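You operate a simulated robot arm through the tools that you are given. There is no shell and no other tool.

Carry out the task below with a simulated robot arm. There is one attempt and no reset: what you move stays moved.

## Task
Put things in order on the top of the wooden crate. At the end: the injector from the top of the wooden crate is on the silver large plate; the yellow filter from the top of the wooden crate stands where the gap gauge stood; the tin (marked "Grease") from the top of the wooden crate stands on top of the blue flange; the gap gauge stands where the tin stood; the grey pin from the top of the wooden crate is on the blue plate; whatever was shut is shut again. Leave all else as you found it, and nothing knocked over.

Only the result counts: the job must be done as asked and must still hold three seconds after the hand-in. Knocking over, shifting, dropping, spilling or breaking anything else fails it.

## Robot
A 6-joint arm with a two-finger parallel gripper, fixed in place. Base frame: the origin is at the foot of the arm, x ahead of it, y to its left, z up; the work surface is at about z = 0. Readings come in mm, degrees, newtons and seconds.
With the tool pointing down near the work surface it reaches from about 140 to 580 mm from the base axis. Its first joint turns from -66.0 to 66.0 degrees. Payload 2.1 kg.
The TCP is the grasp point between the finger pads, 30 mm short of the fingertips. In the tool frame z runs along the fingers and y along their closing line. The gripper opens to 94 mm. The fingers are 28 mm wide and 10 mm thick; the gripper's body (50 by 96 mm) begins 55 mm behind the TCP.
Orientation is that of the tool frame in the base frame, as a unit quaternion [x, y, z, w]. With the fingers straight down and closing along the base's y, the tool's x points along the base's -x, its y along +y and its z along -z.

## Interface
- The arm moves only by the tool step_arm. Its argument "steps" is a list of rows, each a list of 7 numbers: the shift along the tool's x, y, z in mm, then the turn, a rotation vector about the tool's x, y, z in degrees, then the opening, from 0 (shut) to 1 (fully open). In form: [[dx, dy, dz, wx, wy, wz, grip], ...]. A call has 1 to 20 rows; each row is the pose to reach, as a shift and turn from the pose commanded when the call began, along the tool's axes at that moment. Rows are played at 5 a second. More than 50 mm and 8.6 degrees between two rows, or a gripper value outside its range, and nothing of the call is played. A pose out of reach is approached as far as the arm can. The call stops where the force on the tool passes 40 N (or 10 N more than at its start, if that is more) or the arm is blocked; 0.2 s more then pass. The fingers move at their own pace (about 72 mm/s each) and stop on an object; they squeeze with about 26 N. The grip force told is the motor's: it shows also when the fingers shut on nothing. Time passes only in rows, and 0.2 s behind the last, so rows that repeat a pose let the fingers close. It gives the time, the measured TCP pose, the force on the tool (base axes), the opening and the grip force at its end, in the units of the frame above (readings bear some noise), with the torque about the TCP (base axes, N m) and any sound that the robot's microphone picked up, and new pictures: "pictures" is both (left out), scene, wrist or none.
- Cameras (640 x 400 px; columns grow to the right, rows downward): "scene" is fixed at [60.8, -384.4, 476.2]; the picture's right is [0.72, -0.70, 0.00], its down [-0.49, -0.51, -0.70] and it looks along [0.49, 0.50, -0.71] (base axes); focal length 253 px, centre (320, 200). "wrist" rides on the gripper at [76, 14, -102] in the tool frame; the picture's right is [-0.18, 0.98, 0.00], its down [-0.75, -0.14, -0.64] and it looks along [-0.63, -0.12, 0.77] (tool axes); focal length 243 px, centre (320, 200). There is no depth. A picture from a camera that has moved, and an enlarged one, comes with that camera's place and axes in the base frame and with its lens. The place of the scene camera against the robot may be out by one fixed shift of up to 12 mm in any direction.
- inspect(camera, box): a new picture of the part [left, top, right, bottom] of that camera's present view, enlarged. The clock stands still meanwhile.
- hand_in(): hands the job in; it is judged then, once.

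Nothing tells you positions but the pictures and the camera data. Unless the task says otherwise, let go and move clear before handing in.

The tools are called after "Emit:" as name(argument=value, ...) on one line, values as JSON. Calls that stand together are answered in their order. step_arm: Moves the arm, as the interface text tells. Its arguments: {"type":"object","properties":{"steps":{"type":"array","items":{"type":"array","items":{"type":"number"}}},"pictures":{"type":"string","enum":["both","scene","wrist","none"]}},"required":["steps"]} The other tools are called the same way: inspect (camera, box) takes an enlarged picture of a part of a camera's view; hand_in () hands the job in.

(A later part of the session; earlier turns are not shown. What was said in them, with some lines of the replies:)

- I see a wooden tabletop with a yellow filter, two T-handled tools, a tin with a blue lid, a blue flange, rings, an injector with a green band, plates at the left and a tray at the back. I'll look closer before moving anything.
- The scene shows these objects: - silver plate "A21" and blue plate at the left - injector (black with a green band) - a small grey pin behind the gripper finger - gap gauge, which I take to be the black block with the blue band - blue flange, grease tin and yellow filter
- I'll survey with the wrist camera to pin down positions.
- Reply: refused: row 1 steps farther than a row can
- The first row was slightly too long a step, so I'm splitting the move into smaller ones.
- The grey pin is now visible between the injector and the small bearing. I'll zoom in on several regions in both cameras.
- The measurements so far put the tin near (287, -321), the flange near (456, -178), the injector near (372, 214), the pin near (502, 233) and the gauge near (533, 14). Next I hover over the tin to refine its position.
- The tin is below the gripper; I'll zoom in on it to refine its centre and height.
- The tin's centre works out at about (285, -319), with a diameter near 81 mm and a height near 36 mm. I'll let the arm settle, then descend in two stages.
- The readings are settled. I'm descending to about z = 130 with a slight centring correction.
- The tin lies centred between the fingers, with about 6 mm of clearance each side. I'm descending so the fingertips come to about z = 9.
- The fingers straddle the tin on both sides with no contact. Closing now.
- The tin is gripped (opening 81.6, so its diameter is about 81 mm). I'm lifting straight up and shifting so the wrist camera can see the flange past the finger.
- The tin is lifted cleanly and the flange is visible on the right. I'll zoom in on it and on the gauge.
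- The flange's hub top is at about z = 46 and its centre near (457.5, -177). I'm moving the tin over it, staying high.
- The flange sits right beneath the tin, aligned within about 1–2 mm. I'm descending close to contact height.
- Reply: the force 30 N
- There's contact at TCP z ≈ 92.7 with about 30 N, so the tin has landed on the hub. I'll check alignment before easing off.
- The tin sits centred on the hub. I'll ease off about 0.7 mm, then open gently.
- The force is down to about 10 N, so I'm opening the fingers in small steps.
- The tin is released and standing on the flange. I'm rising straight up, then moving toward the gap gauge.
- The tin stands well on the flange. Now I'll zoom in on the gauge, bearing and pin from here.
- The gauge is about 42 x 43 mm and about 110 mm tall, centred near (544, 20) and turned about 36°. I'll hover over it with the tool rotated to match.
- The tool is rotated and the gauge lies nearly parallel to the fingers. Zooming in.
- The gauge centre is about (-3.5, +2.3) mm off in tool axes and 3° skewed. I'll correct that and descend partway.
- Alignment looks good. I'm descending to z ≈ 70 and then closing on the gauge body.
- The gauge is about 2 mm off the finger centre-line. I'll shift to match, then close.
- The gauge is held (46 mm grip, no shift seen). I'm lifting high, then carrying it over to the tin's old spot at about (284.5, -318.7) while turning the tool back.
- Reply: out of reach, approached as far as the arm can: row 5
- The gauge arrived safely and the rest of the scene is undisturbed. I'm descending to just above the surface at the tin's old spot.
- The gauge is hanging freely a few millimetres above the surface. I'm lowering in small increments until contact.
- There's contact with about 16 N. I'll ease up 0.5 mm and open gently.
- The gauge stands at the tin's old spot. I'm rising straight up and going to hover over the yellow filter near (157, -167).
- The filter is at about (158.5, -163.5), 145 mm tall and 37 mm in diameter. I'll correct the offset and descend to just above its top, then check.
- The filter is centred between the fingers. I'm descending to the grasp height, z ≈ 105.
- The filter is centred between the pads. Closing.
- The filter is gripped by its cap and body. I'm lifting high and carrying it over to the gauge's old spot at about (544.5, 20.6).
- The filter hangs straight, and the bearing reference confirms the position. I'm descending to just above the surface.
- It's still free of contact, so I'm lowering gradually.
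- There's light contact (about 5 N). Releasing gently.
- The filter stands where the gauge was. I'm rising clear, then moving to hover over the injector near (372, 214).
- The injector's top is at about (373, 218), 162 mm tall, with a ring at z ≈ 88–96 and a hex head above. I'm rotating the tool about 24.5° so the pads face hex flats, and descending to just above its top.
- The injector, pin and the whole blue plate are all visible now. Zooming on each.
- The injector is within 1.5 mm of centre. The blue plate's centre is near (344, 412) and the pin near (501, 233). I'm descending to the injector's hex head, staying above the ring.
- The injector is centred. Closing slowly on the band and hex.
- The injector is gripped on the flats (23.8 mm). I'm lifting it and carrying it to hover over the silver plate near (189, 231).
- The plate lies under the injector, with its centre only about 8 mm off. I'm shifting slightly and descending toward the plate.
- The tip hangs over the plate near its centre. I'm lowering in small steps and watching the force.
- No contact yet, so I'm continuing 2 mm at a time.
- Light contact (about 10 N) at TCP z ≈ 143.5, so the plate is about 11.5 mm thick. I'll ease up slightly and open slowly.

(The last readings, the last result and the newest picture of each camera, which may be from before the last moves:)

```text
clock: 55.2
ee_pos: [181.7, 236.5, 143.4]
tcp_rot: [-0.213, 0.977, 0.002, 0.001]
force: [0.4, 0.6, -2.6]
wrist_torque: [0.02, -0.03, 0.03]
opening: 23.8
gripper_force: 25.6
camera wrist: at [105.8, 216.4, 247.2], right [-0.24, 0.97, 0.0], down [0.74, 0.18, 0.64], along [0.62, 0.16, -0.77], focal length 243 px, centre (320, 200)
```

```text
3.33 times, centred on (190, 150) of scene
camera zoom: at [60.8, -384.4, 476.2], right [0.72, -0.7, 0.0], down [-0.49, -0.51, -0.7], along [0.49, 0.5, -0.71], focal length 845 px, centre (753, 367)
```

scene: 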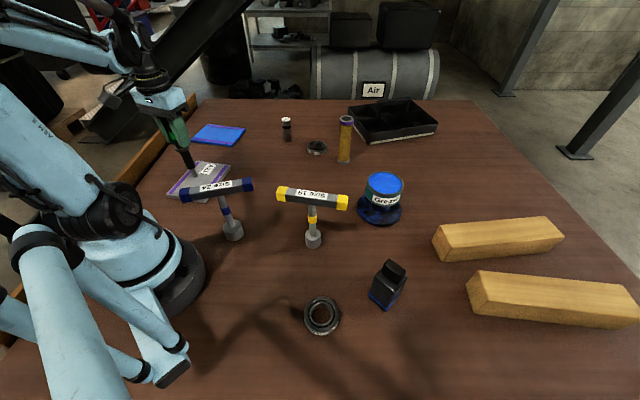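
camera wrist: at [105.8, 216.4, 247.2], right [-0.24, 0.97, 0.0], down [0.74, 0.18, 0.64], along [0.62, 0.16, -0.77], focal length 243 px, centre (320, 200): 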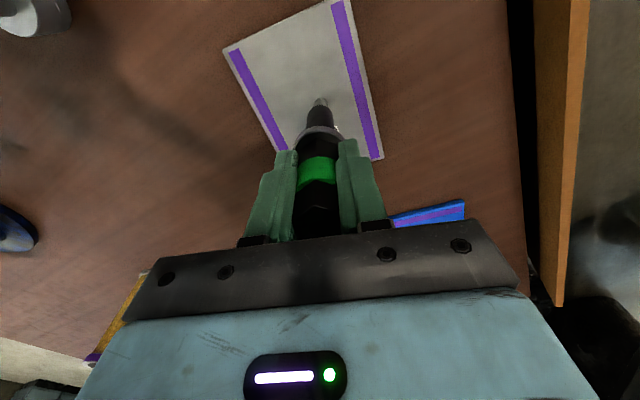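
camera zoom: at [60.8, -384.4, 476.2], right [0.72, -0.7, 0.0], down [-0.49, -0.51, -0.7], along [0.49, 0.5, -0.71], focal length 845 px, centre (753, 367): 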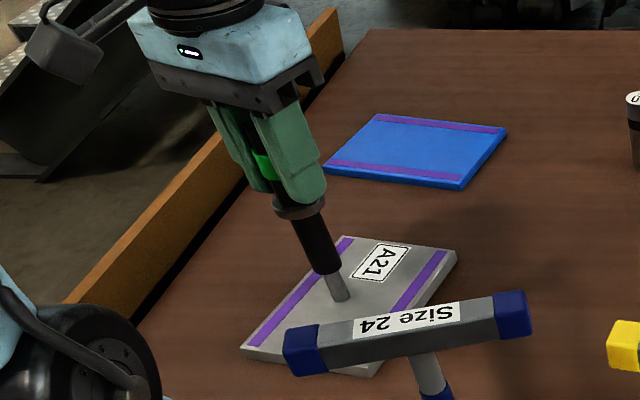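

The weight is back on the gripper, so the tip is within 0.4 mm of the plate. I'm lowering 0.25 mm and opening in small increments.

Emit:
step_arm(steps=[[0, 0, 0.25, 0, 0, 0, 0.1], [0, 0, 0.25, 0, 0, 0, 0.1], [0, 0, 0.25, 0, 0, 0, 0.26], [0, 0, 0.25, 0, 0, 0, 0.27], [0, 0, 0.25, 0, 0, 0, 0.28], [0, 0, 0.25, 0, 0, 0, 0.29], [0, 0, 0.25, 0, 0, 0, 0.3]])

```text
clock: 56.8
ee_pos: [181.6, 236.5, 143.8]
tcp_rot: [-0.212, 0.977, 0.002, 0.001]
force: [0.2, -0.4, -0.2]
wrist_torque: [-0.02, 0.01, -0.02]
opening: 28.2
gripper_force: 0.1
camera wrist: at [105.8, 216.7, 247.0], right [-0.24, 0.97, 0.0], down [0.74, 0.18, 0.64], along [0.62, 0.16, -0.77], focal length 243 px, centre (320, 200)
```

scene: 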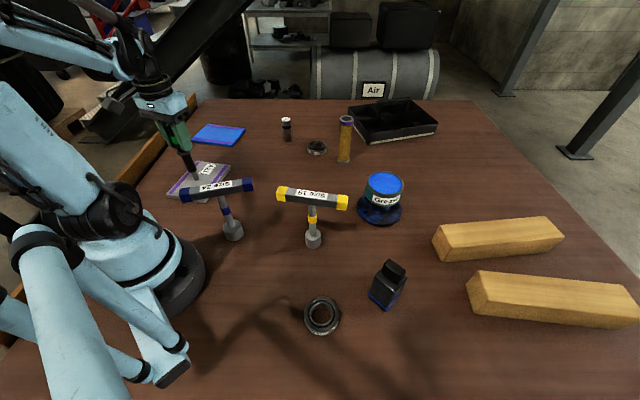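
wrist: 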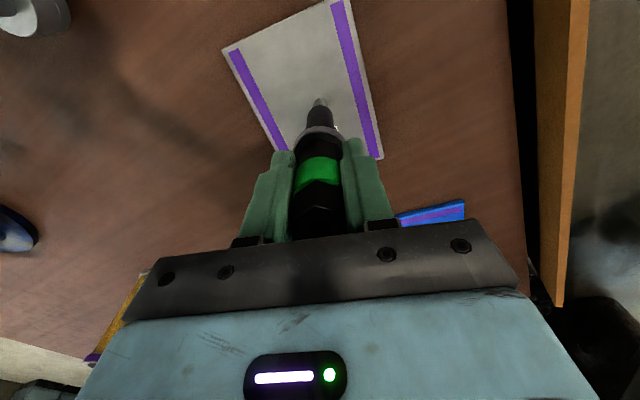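

The fingers have let go with about 2 mm of gap each side. I'll wait a moment and verify the injector stands on its own.

Emit:
step_arm(steps=[[0, 0, 0, 0, 0, 0, 0.3], [0, 0, 0, 0, 0, 0, 0.32], [0, 0, 0, 0, 0, 0, 0.34], [0, 0, 0, 0, 0, 0, 0.34], [0, 0, 0, 0, 0, 0, 0.34]], pictures="none")

Emit:
inspect(camera="wrist", box=[240, 80, 400, 250])

```text
clock: 58.0
ee_pos: [181.7, 236.8, 144.3]
tcp_rot: [-0.214, 0.977, 0.001, 0.001]
force: [-0.1, -0.4, -0.4]
wrist_torque: [-0.02, -0.03, 0.0]
opening: 31.9
gripper_force: 0.1
```

```text
2.35 times, centred on (320, 165) of wrist
camera zoom: at [105.8, 216.7, 247.0], right [-0.24, 0.97, 0.0], down [0.74, 0.18, 0.64], along [0.62, 0.16, -0.77], focal length 571 px, centre (320, 282)
```

zoom: 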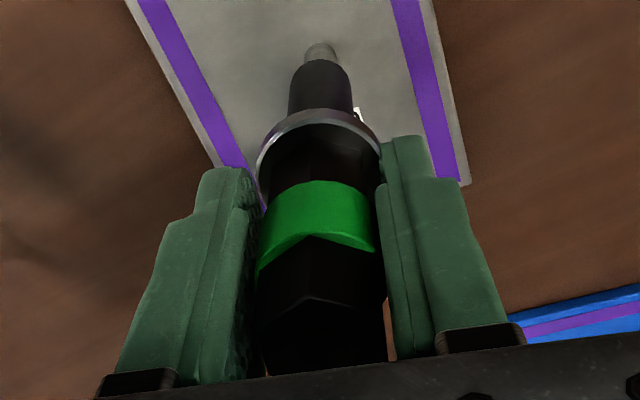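

It looks upright. I'm opening further and checking again.

Emit:
step_arm(steps=[[0, 0, 0, 0, 0, 0, 0.4], [0, 0, 0, 0, 0, 0, 0.5], [0, 0, 0, 0, 0, 0, 0.6], [0, 0, 0, 0, 0, 0, 0.7], [0, 0, 0, 0, 0, 0, 0.7], [0, 0, 0, 0, 0, 0, 0.7]])

Emit:
inspect(camera="wrist", box=[220, 0, 420, 250])

Emit:
inspect(camera="scene", box=[130, 90, 250, 210])

```text
clock: 59.4
ee_pos: [181.5, 235.8, 144.8]
tcp_rot: [-0.213, 0.977, 0.001, 0.001]
force: [0.3, 0.1, 0.2]
wrist_torque: [0.02, -0.01, -0.01]
opening: 66.0
gripper_force: 0.1
camera wrist: at [105.7, 216.7, 247.0], right [-0.24, 0.97, 0.0], down [0.74, 0.18, 0.64], along [0.62, 0.16, -0.77], focal length 243 px, centre (320, 200)
```

scene: 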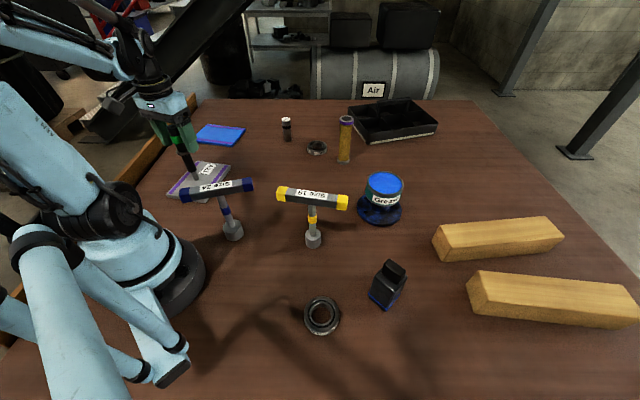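
wrist: 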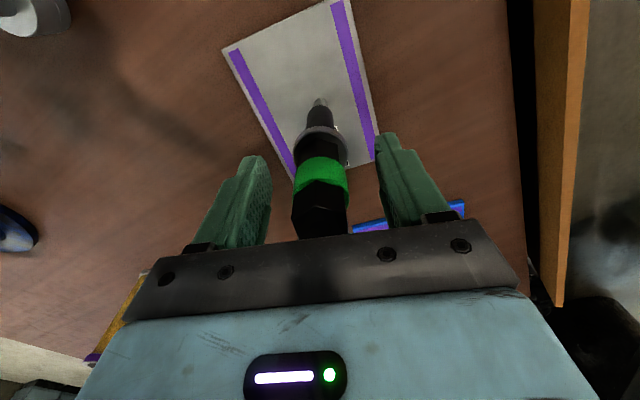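

```text
1.60 times, centred on (320, 125) of wrist
camera zoom: at [105.7, 216.7, 247.0], right [-0.24, 0.97, 0.0], down [0.74, 0.18, 0.64], along [0.62, 0.16, -0.77], focal length 388 px, centre (320, 320)
```

zoom: 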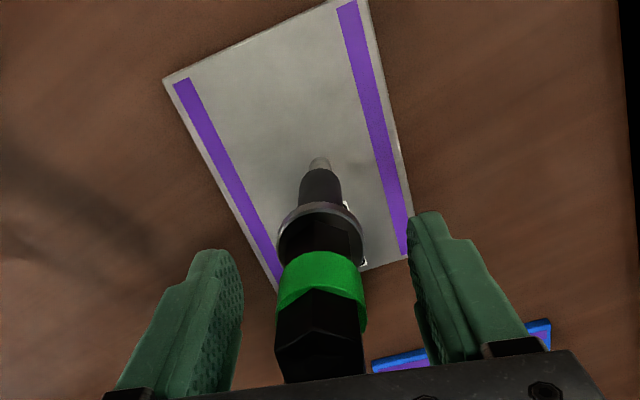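

```text
3.33 times, centred on (190, 150) of scene
camera zoom: at [60.8, -384.4, 476.2], right [0.72, -0.7, 0.0], down [-0.49, -0.51, -0.7], along [0.49, 0.5, -0.71], focal length 845 px, centre (753, 367)
```

zoom: 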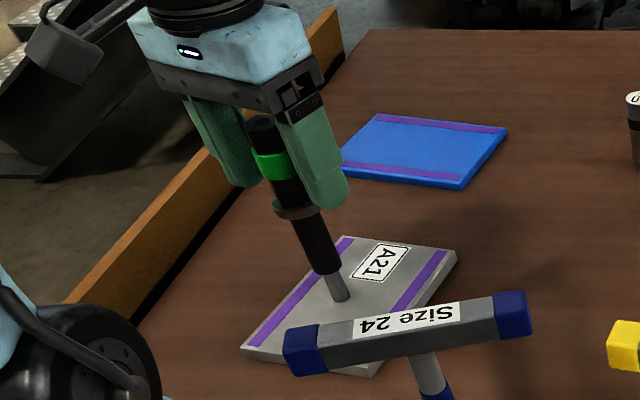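

The injector stands upright on the silver plate. I'm rising straight up, then heading to the grey pin near (501, 233).

Emit:
step_arm(steps=[[0, 0, -20, 0, 0, 0, 0.7], [0, 0, -50, 0, 0, 0, 0.7], [0, 0, -90, 0, 0, 0, 0.7], [0, 0, -120, 0, 0, 0, 0.7], [-32, -15, -125, 0, 0, 0, 0.7], [-68, -32, -125, 0, 0, 0, 0.7], [-108, -51, -125, 0, 0, 0, 0.7], [-148, -70, -120, 0, 0, 0, 0.7], [-188, -89, -110, 0, 0, 0, 0.7], [-228, -107, -95, 0, 0, 0, 0.7], [-262, -123, -80, 0, 0, 0, 0.7], [-288.7, -135.6, -65, 0, 0, 0, 0.7], [-288.7, -135.6, -65, 0, 0, 0, 0.7], [-288.7, -135.6, -65, 0, 0, 0, 0.7]])

Emit:
inspect(camera="wrist", box=[270, 40, 370, 140])

Emit:
inspect(camera="scene", box=[130, 90, 250, 210])

```text
clock: 62.4
ee_pos: [499.5, 233.2, 209.2]
tcp_rot: [-0.213, 0.977, 0.001, 0.0]
force: [0.4, 0.7, 0.2]
wrist_torque: [0.02, -0.01, -0.03]
opening: 66.0
gripper_force: 0.0
camera wrist: at [423.0, 212.5, 312.4], right [-0.24, 0.97, 0.0], down [0.74, 0.18, 0.64], along [0.62, 0.16, -0.77], focal length 243 px, centre (320, 200)
```

scene: 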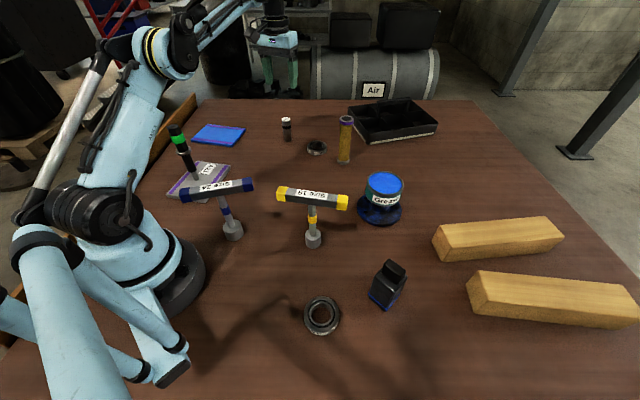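
wrist: 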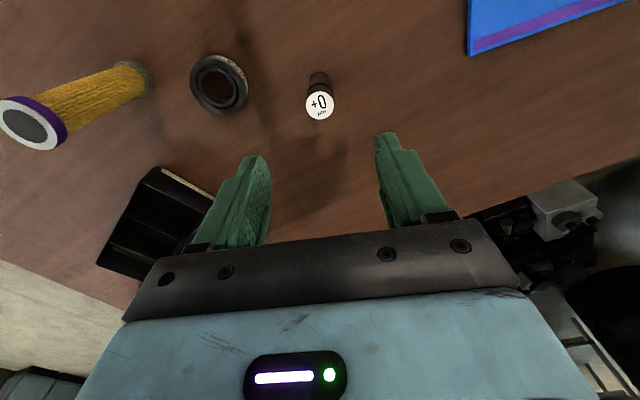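

```text
4.00 times, centred on (320, 90) of wrist
camera zoom: at [423.0, 212.5, 312.4], right [-0.24, 0.97, 0.0], down [0.74, 0.18, 0.64], along [0.62, 0.16, -0.77], focal length 970 px, centre (320, 640)
```

zoom: 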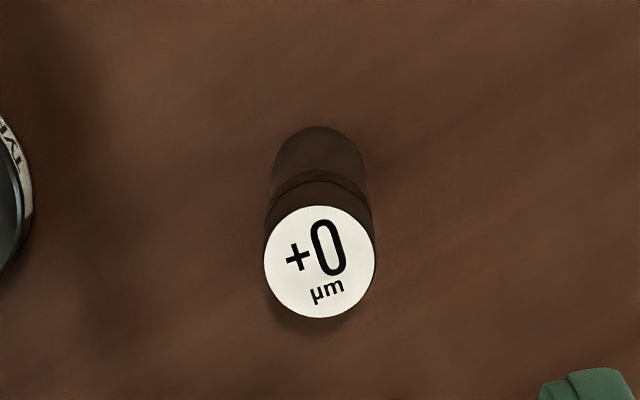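

```text
3.33 times, centred on (190, 150) of scene
camera zoom: at [60.8, -384.4, 476.2], right [0.72, -0.7, 0.0], down [-0.49, -0.51, -0.7], along [0.49, 0.5, -0.71], focal length 845 px, centre (753, 367)
```

zoom: 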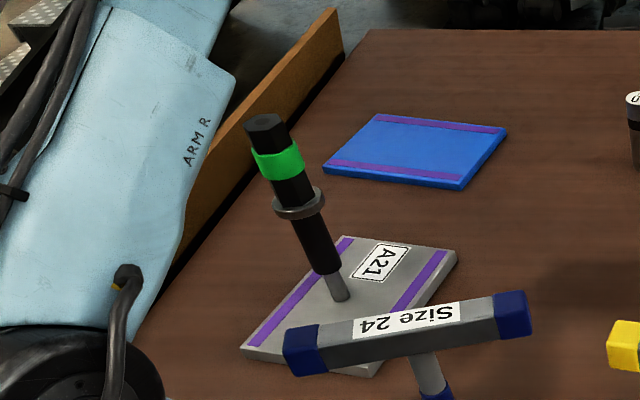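

The injector remains upright. The pin is nearly centred below (27 mm diameter), so I'm descending over it.

Emit:
step_arm(steps=[[-3, -0.5, 40, 0, 0, 0, 0.7], [-3, -0.5, 80, 0, 0, 0, 0.7], [-3, -0.5, 95, 0, 0, 0, 0.7], [-3, -0.5, 95, 0, 0, 0, 0.7]], pictures="wrist")

```text
clock: 63.4
ee_pos: [504.0, 232.6, 113.8]
tcp_rot: [-0.213, 0.977, 0.001, 0.001]
force: [0.1, 0.3, -0.3]
wrist_torque: [-0.02, -0.03, 0.0]
opening: 66.0
gripper_force: 0.2
camera wrist: at [427.9, 213.2, 216.9], right [-0.24, 0.97, 0.0], down [0.74, 0.18, 0.64], along [0.62, 0.16, -0.77], focal length 243 px, centre (320, 200)
```

wrist: 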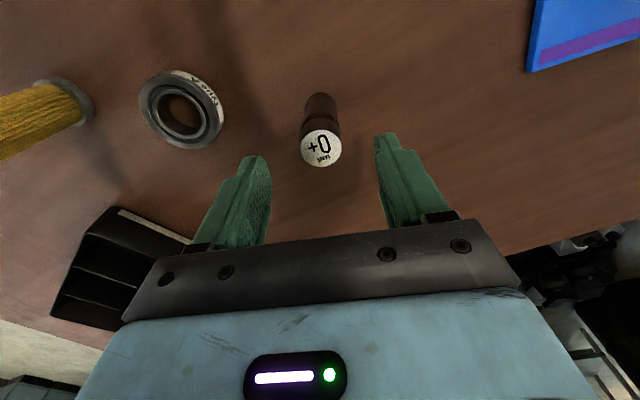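

Well centred. I'm descending to the grasp height and closing.

Emit:
step_arm(steps=[[0, 0.3, 35, 0, 0, 0, 0.7], [0, 0.3, 58, 0, 0, 0, 0.7], [0, 0.3, 65, 0, 0, 0, 0.7], [0, 0.3, 65, 0, 0, 0, 0.7]], pictures="wrist")

```text
clock: 64.4
ee_pos: [505.2, 232.9, 49.4]
tcp_rot: [-0.213, 0.977, 0.001, 0.0]
force: [-0.2, -0.2, -0.2]
wrist_torque: [-0.01, -0.04, 0.01]
opening: 65.7
gripper_force: 0.1
camera wrist: at [428.4, 213.9, 151.7], right [-0.24, 0.97, 0.0], down [0.74, 0.18, 0.64], along [0.62, 0.16, -0.77], focal length 243 px, centre (320, 200)
```

wrist: 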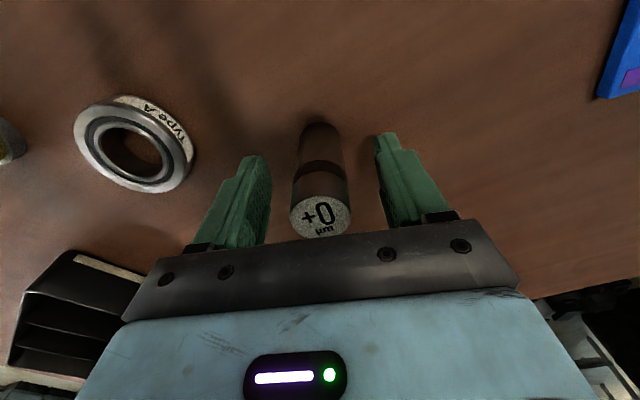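

Emit:
step_arm(steps=[[0, 0, 0, 0, 0, 0, 0.55], [0, 0, 0, 0, 0, 0, 0.42], [0, 0, 0, 0, 0, 0, 0.35], [0, 0, 0, 0, 0, 0, 0.28], [0, 0, 0, 0, 0, 0, 0.1], [0, 0, 0, 0, 0, 0, 0.1]], pictures="wrist")

```text
clock: 65.8
ee_pos: [505.7, 233.9, 48.8]
tcp_rot: [-0.212, 0.977, 0.001, 0.001]
force: [0.2, 0.7, 1.2]
wrist_torque: [0.08, 0.04, 0.0]
opening: 27.7
gripper_force: 25.9
camera wrist: at [428.4, 213.9, 152.0], right [-0.24, 0.97, 0.0], down [0.74, 0.18, 0.64], along [0.62, 0.16, -0.77], focal length 243 px, centre (320, 200)
```

wrist: 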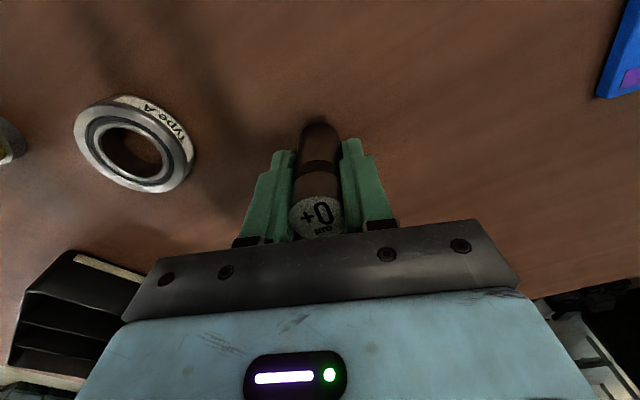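

The pin is held. I'm lifting it and moving over the blue plate near (344, 412).

Emit:
step_arm(steps=[[0, 0, -15, 0, 0, 0, 0.1], [0, 0, -55, 0, 0, 0, 0.1], [0, 0, -95, 0, 0, 0, 0.1], [0, 0, -130, 0, 0, 0, 0.1], [11.9, 38.3, -135, 0, 0, 0, 0.1], [23.8, 76.5, -135, 0, 0, 0, 0.1], [35.7, 114.8, -135, 0, 0, 0, 0.1], [47.5, 153, -135, 0, 0, 0, 0.1], [59.4, 191.3, -135, 0, 0, 0, 0.1], [71.3, 229.6, -135, 0, 0, 0, 0.1], [71.3, 229.6, -135, 0, 0, 0, 0.1], [71.3, 229.6, -135, 0, 0, 0, 0.1]])

```text
clock: 68.4
ee_pos: [343.5, 412.5, 184.1]
tcp_rot: [-0.211, 0.977, 0.0, 0.0]
force: [0.3, 0.6, -2.8]
wrist_torque: [0.01, -0.01, -0.03]
opening: 27.6
gripper_force: 26.0
camera wrist: at [267.9, 391.7, 286.7], right [-0.24, 0.97, 0.0], down [0.74, 0.18, 0.64], along [0.62, 0.16, -0.77], focal length 243 px, centre (320, 200)
```

scene: 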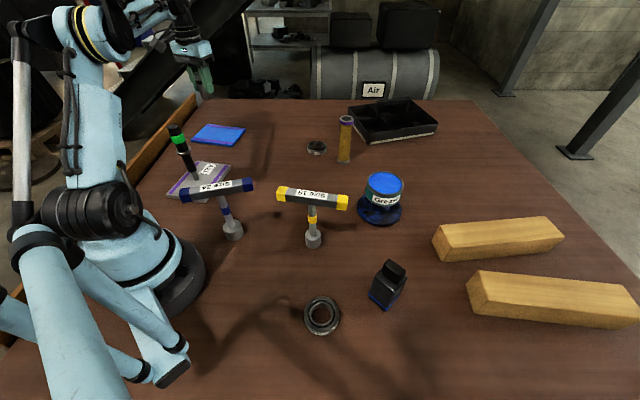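
wrist: 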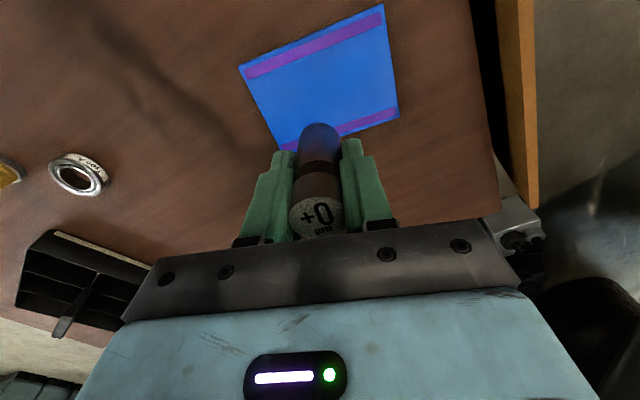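

The pin is within 5 mm of the blue plate's centre. I'm descending to just above the plate.

Emit:
step_arm(steps=[[-2, 2, 35, 0, 0, 0, 0.1], [-2, 2, 70, 0, 0, 0, 0.1], [-2, 2, 100, 0, 0, 0, 0.1], [-2, 2, 115, 0, 0, 0, 0.1], [-2, 2, 115, 0, 0, 0, 0.1]])

```text
clock: 69.6
ee_pos: [344.3, 415.5, 68.6]
tcp_rot: [-0.213, 0.977, 0.001, 0.001]
force: [0.3, 0.2, -1.7]
wrist_torque: [0.04, -0.02, 0.01]
opening: 27.6
gripper_force: 25.9
camera wrist: at [268.2, 396.8, 170.5], right [-0.24, 0.97, 0.0], down [0.74, 0.18, 0.64], along [0.62, 0.16, -0.77], focal length 243 px, centre (320, 200)
```

scene: 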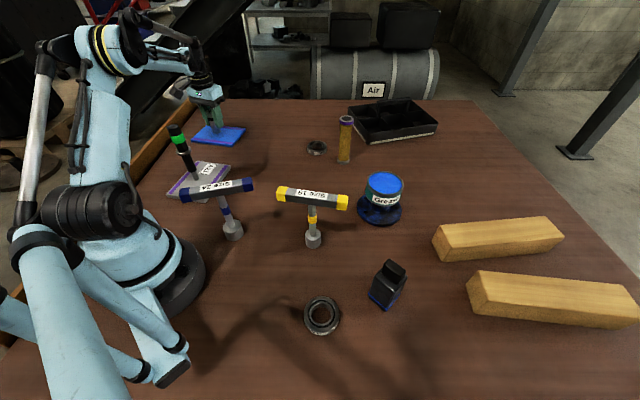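
wrist: 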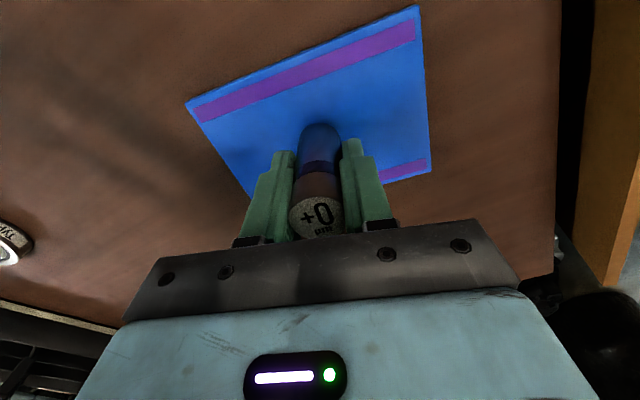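

The pin is above the plate. Lowering in small steps.

Emit:
step_arm(steps=[[0, 0, 2, 0, 0, 0, 0.1], [0, 0, 4, 0, 0, 0, 0.1], [0, 0, 5, 0, 0, 0, 0.1], [0, 0, 5, 0, 0, 0, 0.1]], pictures="none")

```text
clock: 70.6
ee_pos: [342.4, 415.7, 63.6]
tcp_rot: [-0.213, 0.977, 0.0, 0.001]
force: [0.8, -0.5, -2.5]
wrist_torque: [0.01, 0.05, 0.01]
opening: 27.5
gripper_force: 25.7
```

Emit:
step_arm(steps=[[0, 0, 1, 0, 0, 0, 0.1], [0, 0, 2, 0, 0, 0, 0.1], [0, 0, 2, 0, 0, 0, 0.1]], pictures="none")

```text
clock: 71.4
ee_pos: [344.2, 416.0, 62.1]
tcp_rot: [-0.212, 0.977, 0.001, 0.0]
force: [-0.3, -0.1, -2.5]
wrist_torque: [0.01, 0.01, -0.02]
opening: 27.4
gripper_force: 26.6
```

Emit:
step_arm(steps=[[0, 0, 1, 0, 0, 0, 0.1], [0, 0, 1.5, 0, 0, 0, 0.1], [0, 0, 1.5, 0, 0, 0, 0.1]], pictures="none")

```text
clock: 72.2
ee_pos: [345.2, 416.2, 62.1]
tcp_rot: [-0.213, 0.977, 0.001, 0.001]
force: [-1.0, 0.4, -3.0]
wrist_torque: [-0.02, 0.01, 0.0]
opening: 27.5
gripper_force: 25.8
```

Emit:
step_arm(steps=[[0, 0, 1, 0, 0, 0, 0.1], [0, 0, 1.5, 0, 0, 0, 0.1], [0, 0, 1.5, 0, 0, 0, 0.1]], pictures="none")

```text
clock: 73.0
ee_pos: [345.5, 415.3, 58.6]
tcp_rot: [-0.214, 0.977, 0.001, 0.0]
force: [-0.5, 0.6, -2.7]
wrist_torque: [0.01, 0.01, 0.0]
opening: 27.6
gripper_force: 26.0
```

No contact yet, so I'm continuing down carefully.

Emit:
step_arm(steps=[[0, 0, 1, 0, 0, 0, 0.1], [0, 0, 1.5, 0, 0, 0, 0.1], [0, 0, 1.5, 0, 0, 0, 0.1]], pictures="wrist")

```text
clock: 73.8
ee_pos: [344.0, 414.3, 57.9]
tcp_rot: [-0.212, 0.977, 0.001, 0.001]
force: [0.1, -0.5, -2.3]
wrist_torque: [-0.04, 0.02, -0.01]
opening: 27.4
gripper_force: 25.7
camera wrist: at [268.3, 395.0, 161.4], right [-0.24, 0.97, 0.0], down [0.74, 0.18, 0.64], along [0.62, 0.16, -0.77], focal length 243 px, centre (320, 200)
```

wrist: 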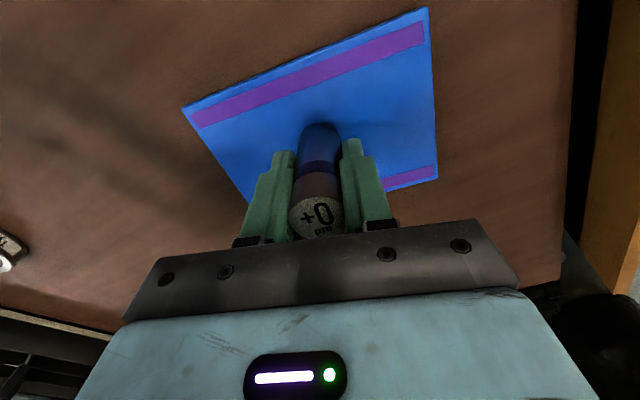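

Emit:
step_arm(steps=[[0, 0, 0.5, 0, 0, 0, 0.1], [0, 0, 1, 0, 0, 0, 0.1], [0, 0, 1, 0, 0, 0, 0.1]], pictures="none")

Emit:
inspect(camera="scene", box=[180, 90, 260, 150])

```text
clock: 74.6
ee_pos: [344.5, 415.0, 57.3]
tcp_rot: [-0.212, 0.977, 0.001, 0.0]
force: [1.0, -1.0, 17.1]
wrist_torque: [-0.09, -0.04, 0.02]
opening: 27.8
gripper_force: 25.8
```

```text
6.67 times, centred on (220, 120) of scene
camera zoom: at [60.7, -384.5, 476.2], right [0.72, -0.7, 0.0], down [-0.49, -0.51, -0.7], along [0.49, 0.5, -0.71], focal length 1689 px, centre (987, 733)
```

zoom: 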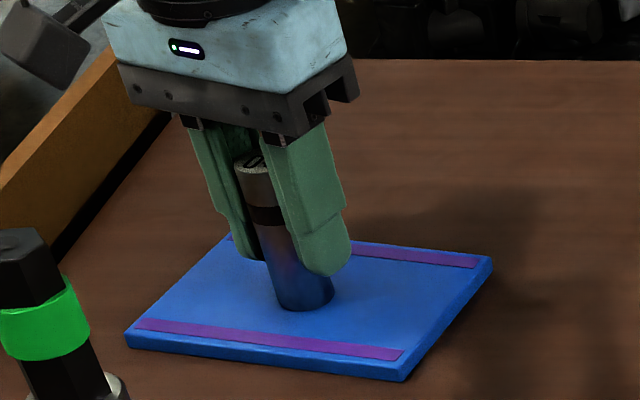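

There's contact with about 20 N, so the pin stands on the blue plate. I'll ease off 0.5 mm and open gently.

Emit:
step_arm(steps=[[0, 0, -0.5, 0, 0, 0, 0.1], [0, 0, -0.5, 0, 0, 0, 0.1], [0, 0, -0.5, 0, 0, 0, 0.3], [0, 0, -0.5, 0, 0, 0, 0.32], [0, 0, -0.5, 0, 0, 0, 0.36], [0, 0, -0.5, 0, 0, 0, 0.45], [0, 0, -0.5, 0, 0, 0, 0.55], [0, 0, -0.5, 0, 0, 0, 0.65], [0, 0, -0.5, 0, 0, 0, 0.65]])

```text
clock: 76.6
ee_pos: [344.7, 416.1, 57.4]
tcp_rot: [-0.213, 0.977, 0.001, 0.001]
force: [-0.3, 0.1, 0.0]
wrist_torque: [0.01, -0.02, 0.01]
opening: 61.0
gripper_force: 0.0
camera wrist: at [268.5, 395.5, 160.6], right [-0.24, 0.97, 0.0], down [0.74, 0.18, 0.64], along [0.62, 0.16, -0.77], focal length 243 px, centre (320, 200)
```

scene: 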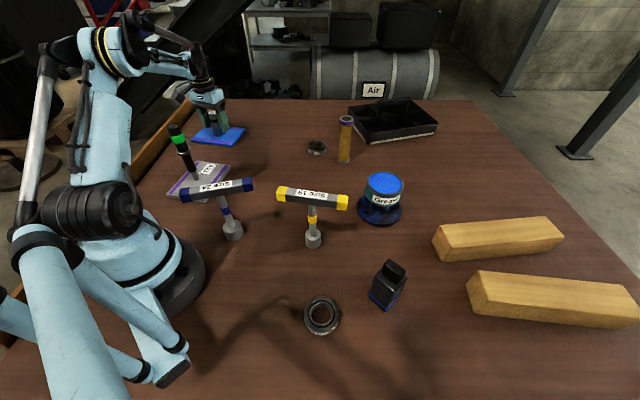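
wrist: 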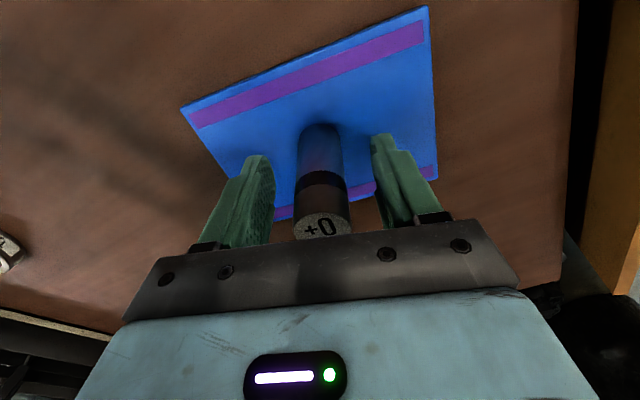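

The pin stands on the blue plate. I'm rising straight up and moving to a clear spot for final checks.

Emit:
step_arm(steps=[[0, 0, -25, 0, 0, 0, 0.65], [0, 0, -65, 0, 0, 0, 0.65], [0, 0, -105, 0, 0, 0, 0.65], [0, 0, -145, 0, 0, 0, 0.65], [7, -30, -160, 0, 0, 0, 0.65], [16, -70, -175, 0, 0, 0, 0.65], [25, -110, -190, 0, 0, 0, 0.65], [34, -150, -200, 0, 0, 0, 0.65], [43, -190, -200, 0, 0, 0, 0.65], [52, -230, -200, 0, 0, 0, 0.65], [60, -264, -200, 0, 0, 0, 0.65], [60, -264, -200, 0, 0, 0, 0.65], [60, -264, -200, 0, 0, 0, 0.65]])

Emit:
inspect(camera="scene", box=[130, 90, 290, 210])

Emit:
inspect(camera="scene", box=[290, 100, 450, 240])

Emit:
inspect(camera="scene", box=[200, 200, 440, 350])

```text
clock: 79.4
ee_pos: [396.4, 150.0, 254.8]
tcp_rot: [-0.213, 0.977, 0.001, 0.0]
force: [-0.3, -0.6, 0.4]
wrist_torque: [-0.03, 0.0, 0.0]
opening: 61.0
gripper_force: 0.1
camera wrist: at [321.3, 130.6, 358.4], right [-0.24, 0.97, 0.0], down [0.74, 0.18, 0.64], along [0.62, 0.16, -0.77], focal length 243 px, centre (320, 200)
```

scene: 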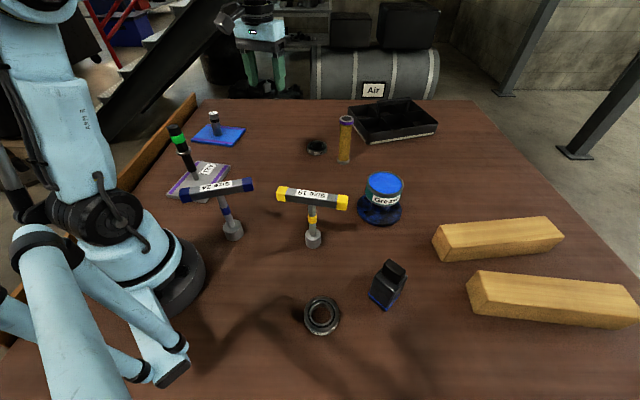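
wrist: 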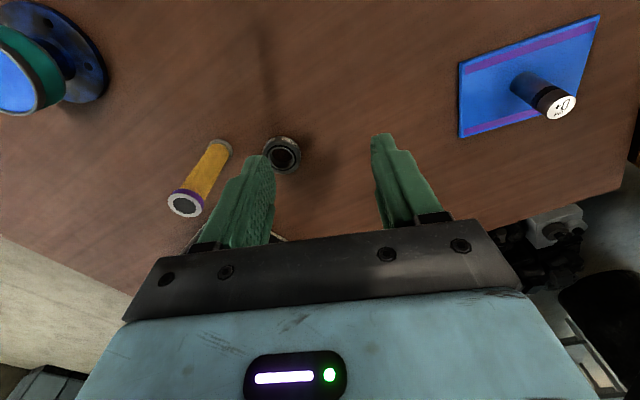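

```text
3.33 times, centred on (210, 150) of scene
camera zoom: at [60.8, -384.4, 476.2], right [0.72, -0.7, 0.0], down [-0.49, -0.51, -0.7], along [0.49, 0.5, -0.71], focal length 845 px, centre (687, 367)
```

zoom: 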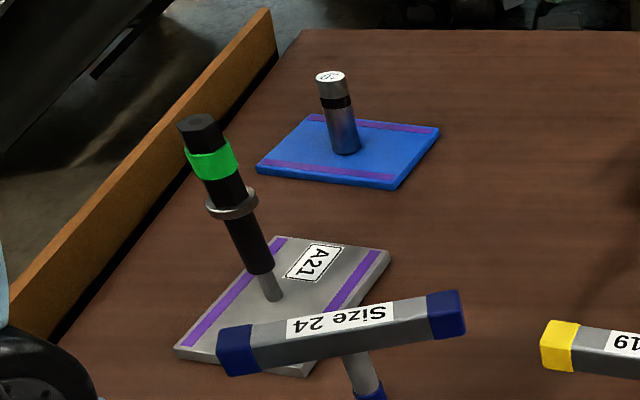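

```text
2.86 times, centred on (370, 170) of scene
camera zoom: at [60.8, -384.4, 476.2], right [0.72, -0.7, 0.0], down [-0.49, -0.51, -0.7], along [0.49, 0.5, -0.71], focal length 724 px, centre (177, 286)
```

zoom: 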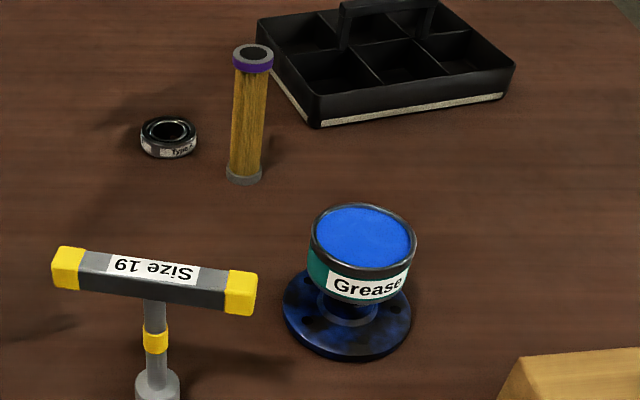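

```text
2.67 times, centred on (320, 275) of scene
camera zoom: at [60.8, -384.4, 476.2], right [0.72, -0.7, 0.0], down [-0.49, -0.51, -0.7], along [0.49, 0.5, -0.71], focal length 676 px, centre (320, 0)
```

zoom: 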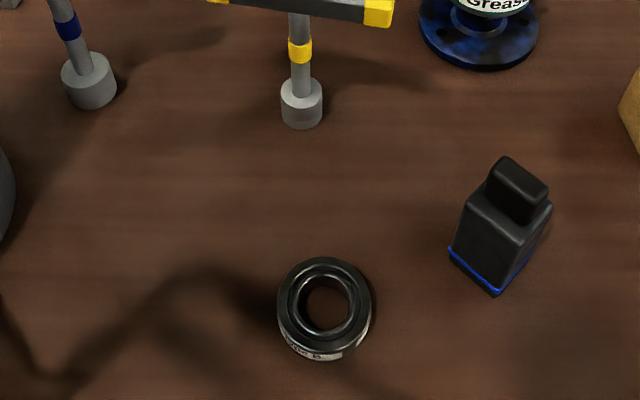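

Everything stands upright in its place. I'll double-check the gauge's and filter's positions against the original spots at higher zoom.

Emit:
inspect(camera="scene", box=[355, 250, 425, 320])

Emit:
inspect(camera="scene", box=[290, 105, 370, 175])

```text
5.71 times, centred on (390, 285) of scene
camera zoom: at [60.8, -384.4, 476.2], right [0.72, -0.7, 0.0], down [-0.49, -0.51, -0.7], along [0.49, 0.5, -0.71], focal length 1448 px, centre (-80, -286)
```

zoom: 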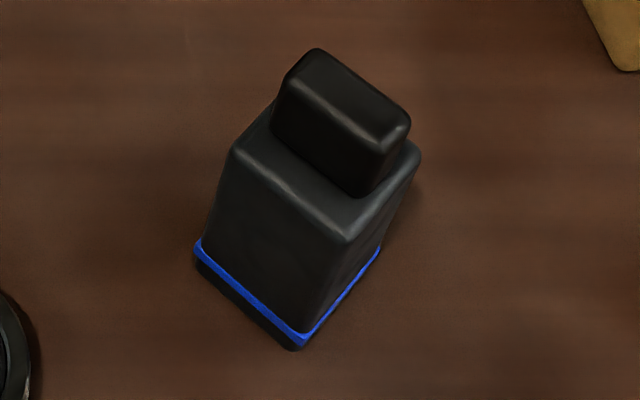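

```text
5.71 times, centred on (330, 140) of scene
camera zoom: at [60.8, -384.4, 476.2], right [0.72, -0.7, 0.0], down [-0.49, -0.51, -0.7], along [0.49, 0.5, -0.71], focal length 1448 px, centre (263, 543)
```

zoom: 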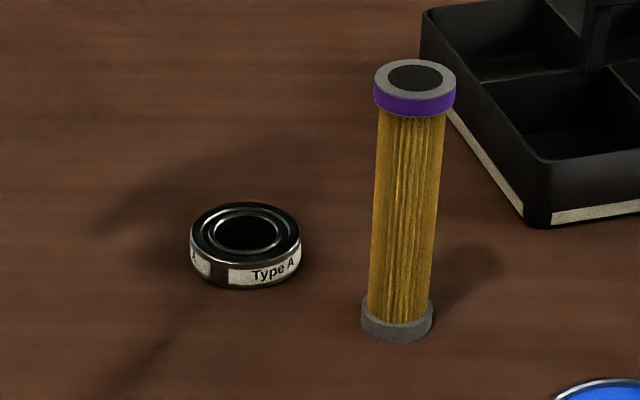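

The gauge's base and the filter's base match the original spots of the tin and gauge to within a pixel. The tin stands on the flange, the injector on the silver plate and the pin on the blue plate. Nothing else has moved, nothing was opened, and the gripper is clear, so I'm handing in.

Emit:
hand_in()

```text
The job is handed in.
```

All five moves are done and I've handed the job in. The hand-in gave no verdict, so this is what the last pictures showed:

- **Injector:** upright on the silver large plate, near its centre.
- **Yellow filter:** standing where the gap gauge stood, matching that spot to about a pixel in the scene camera.
- **Grease tin:** standing centred on top of the blue flange.
- **Gap gauge:** standing where the tin stood, also within about a pixel. Nothing labels it, so I took the black block with the blue band to be the gauge.
- **Grey pin:** standing on the blue plate, near its centre.

I opened nothing, so there was nothing to shut again. In the last pictures everything else looked in place, with nothing knocked over. The gripper was empty and clear when I handed in.
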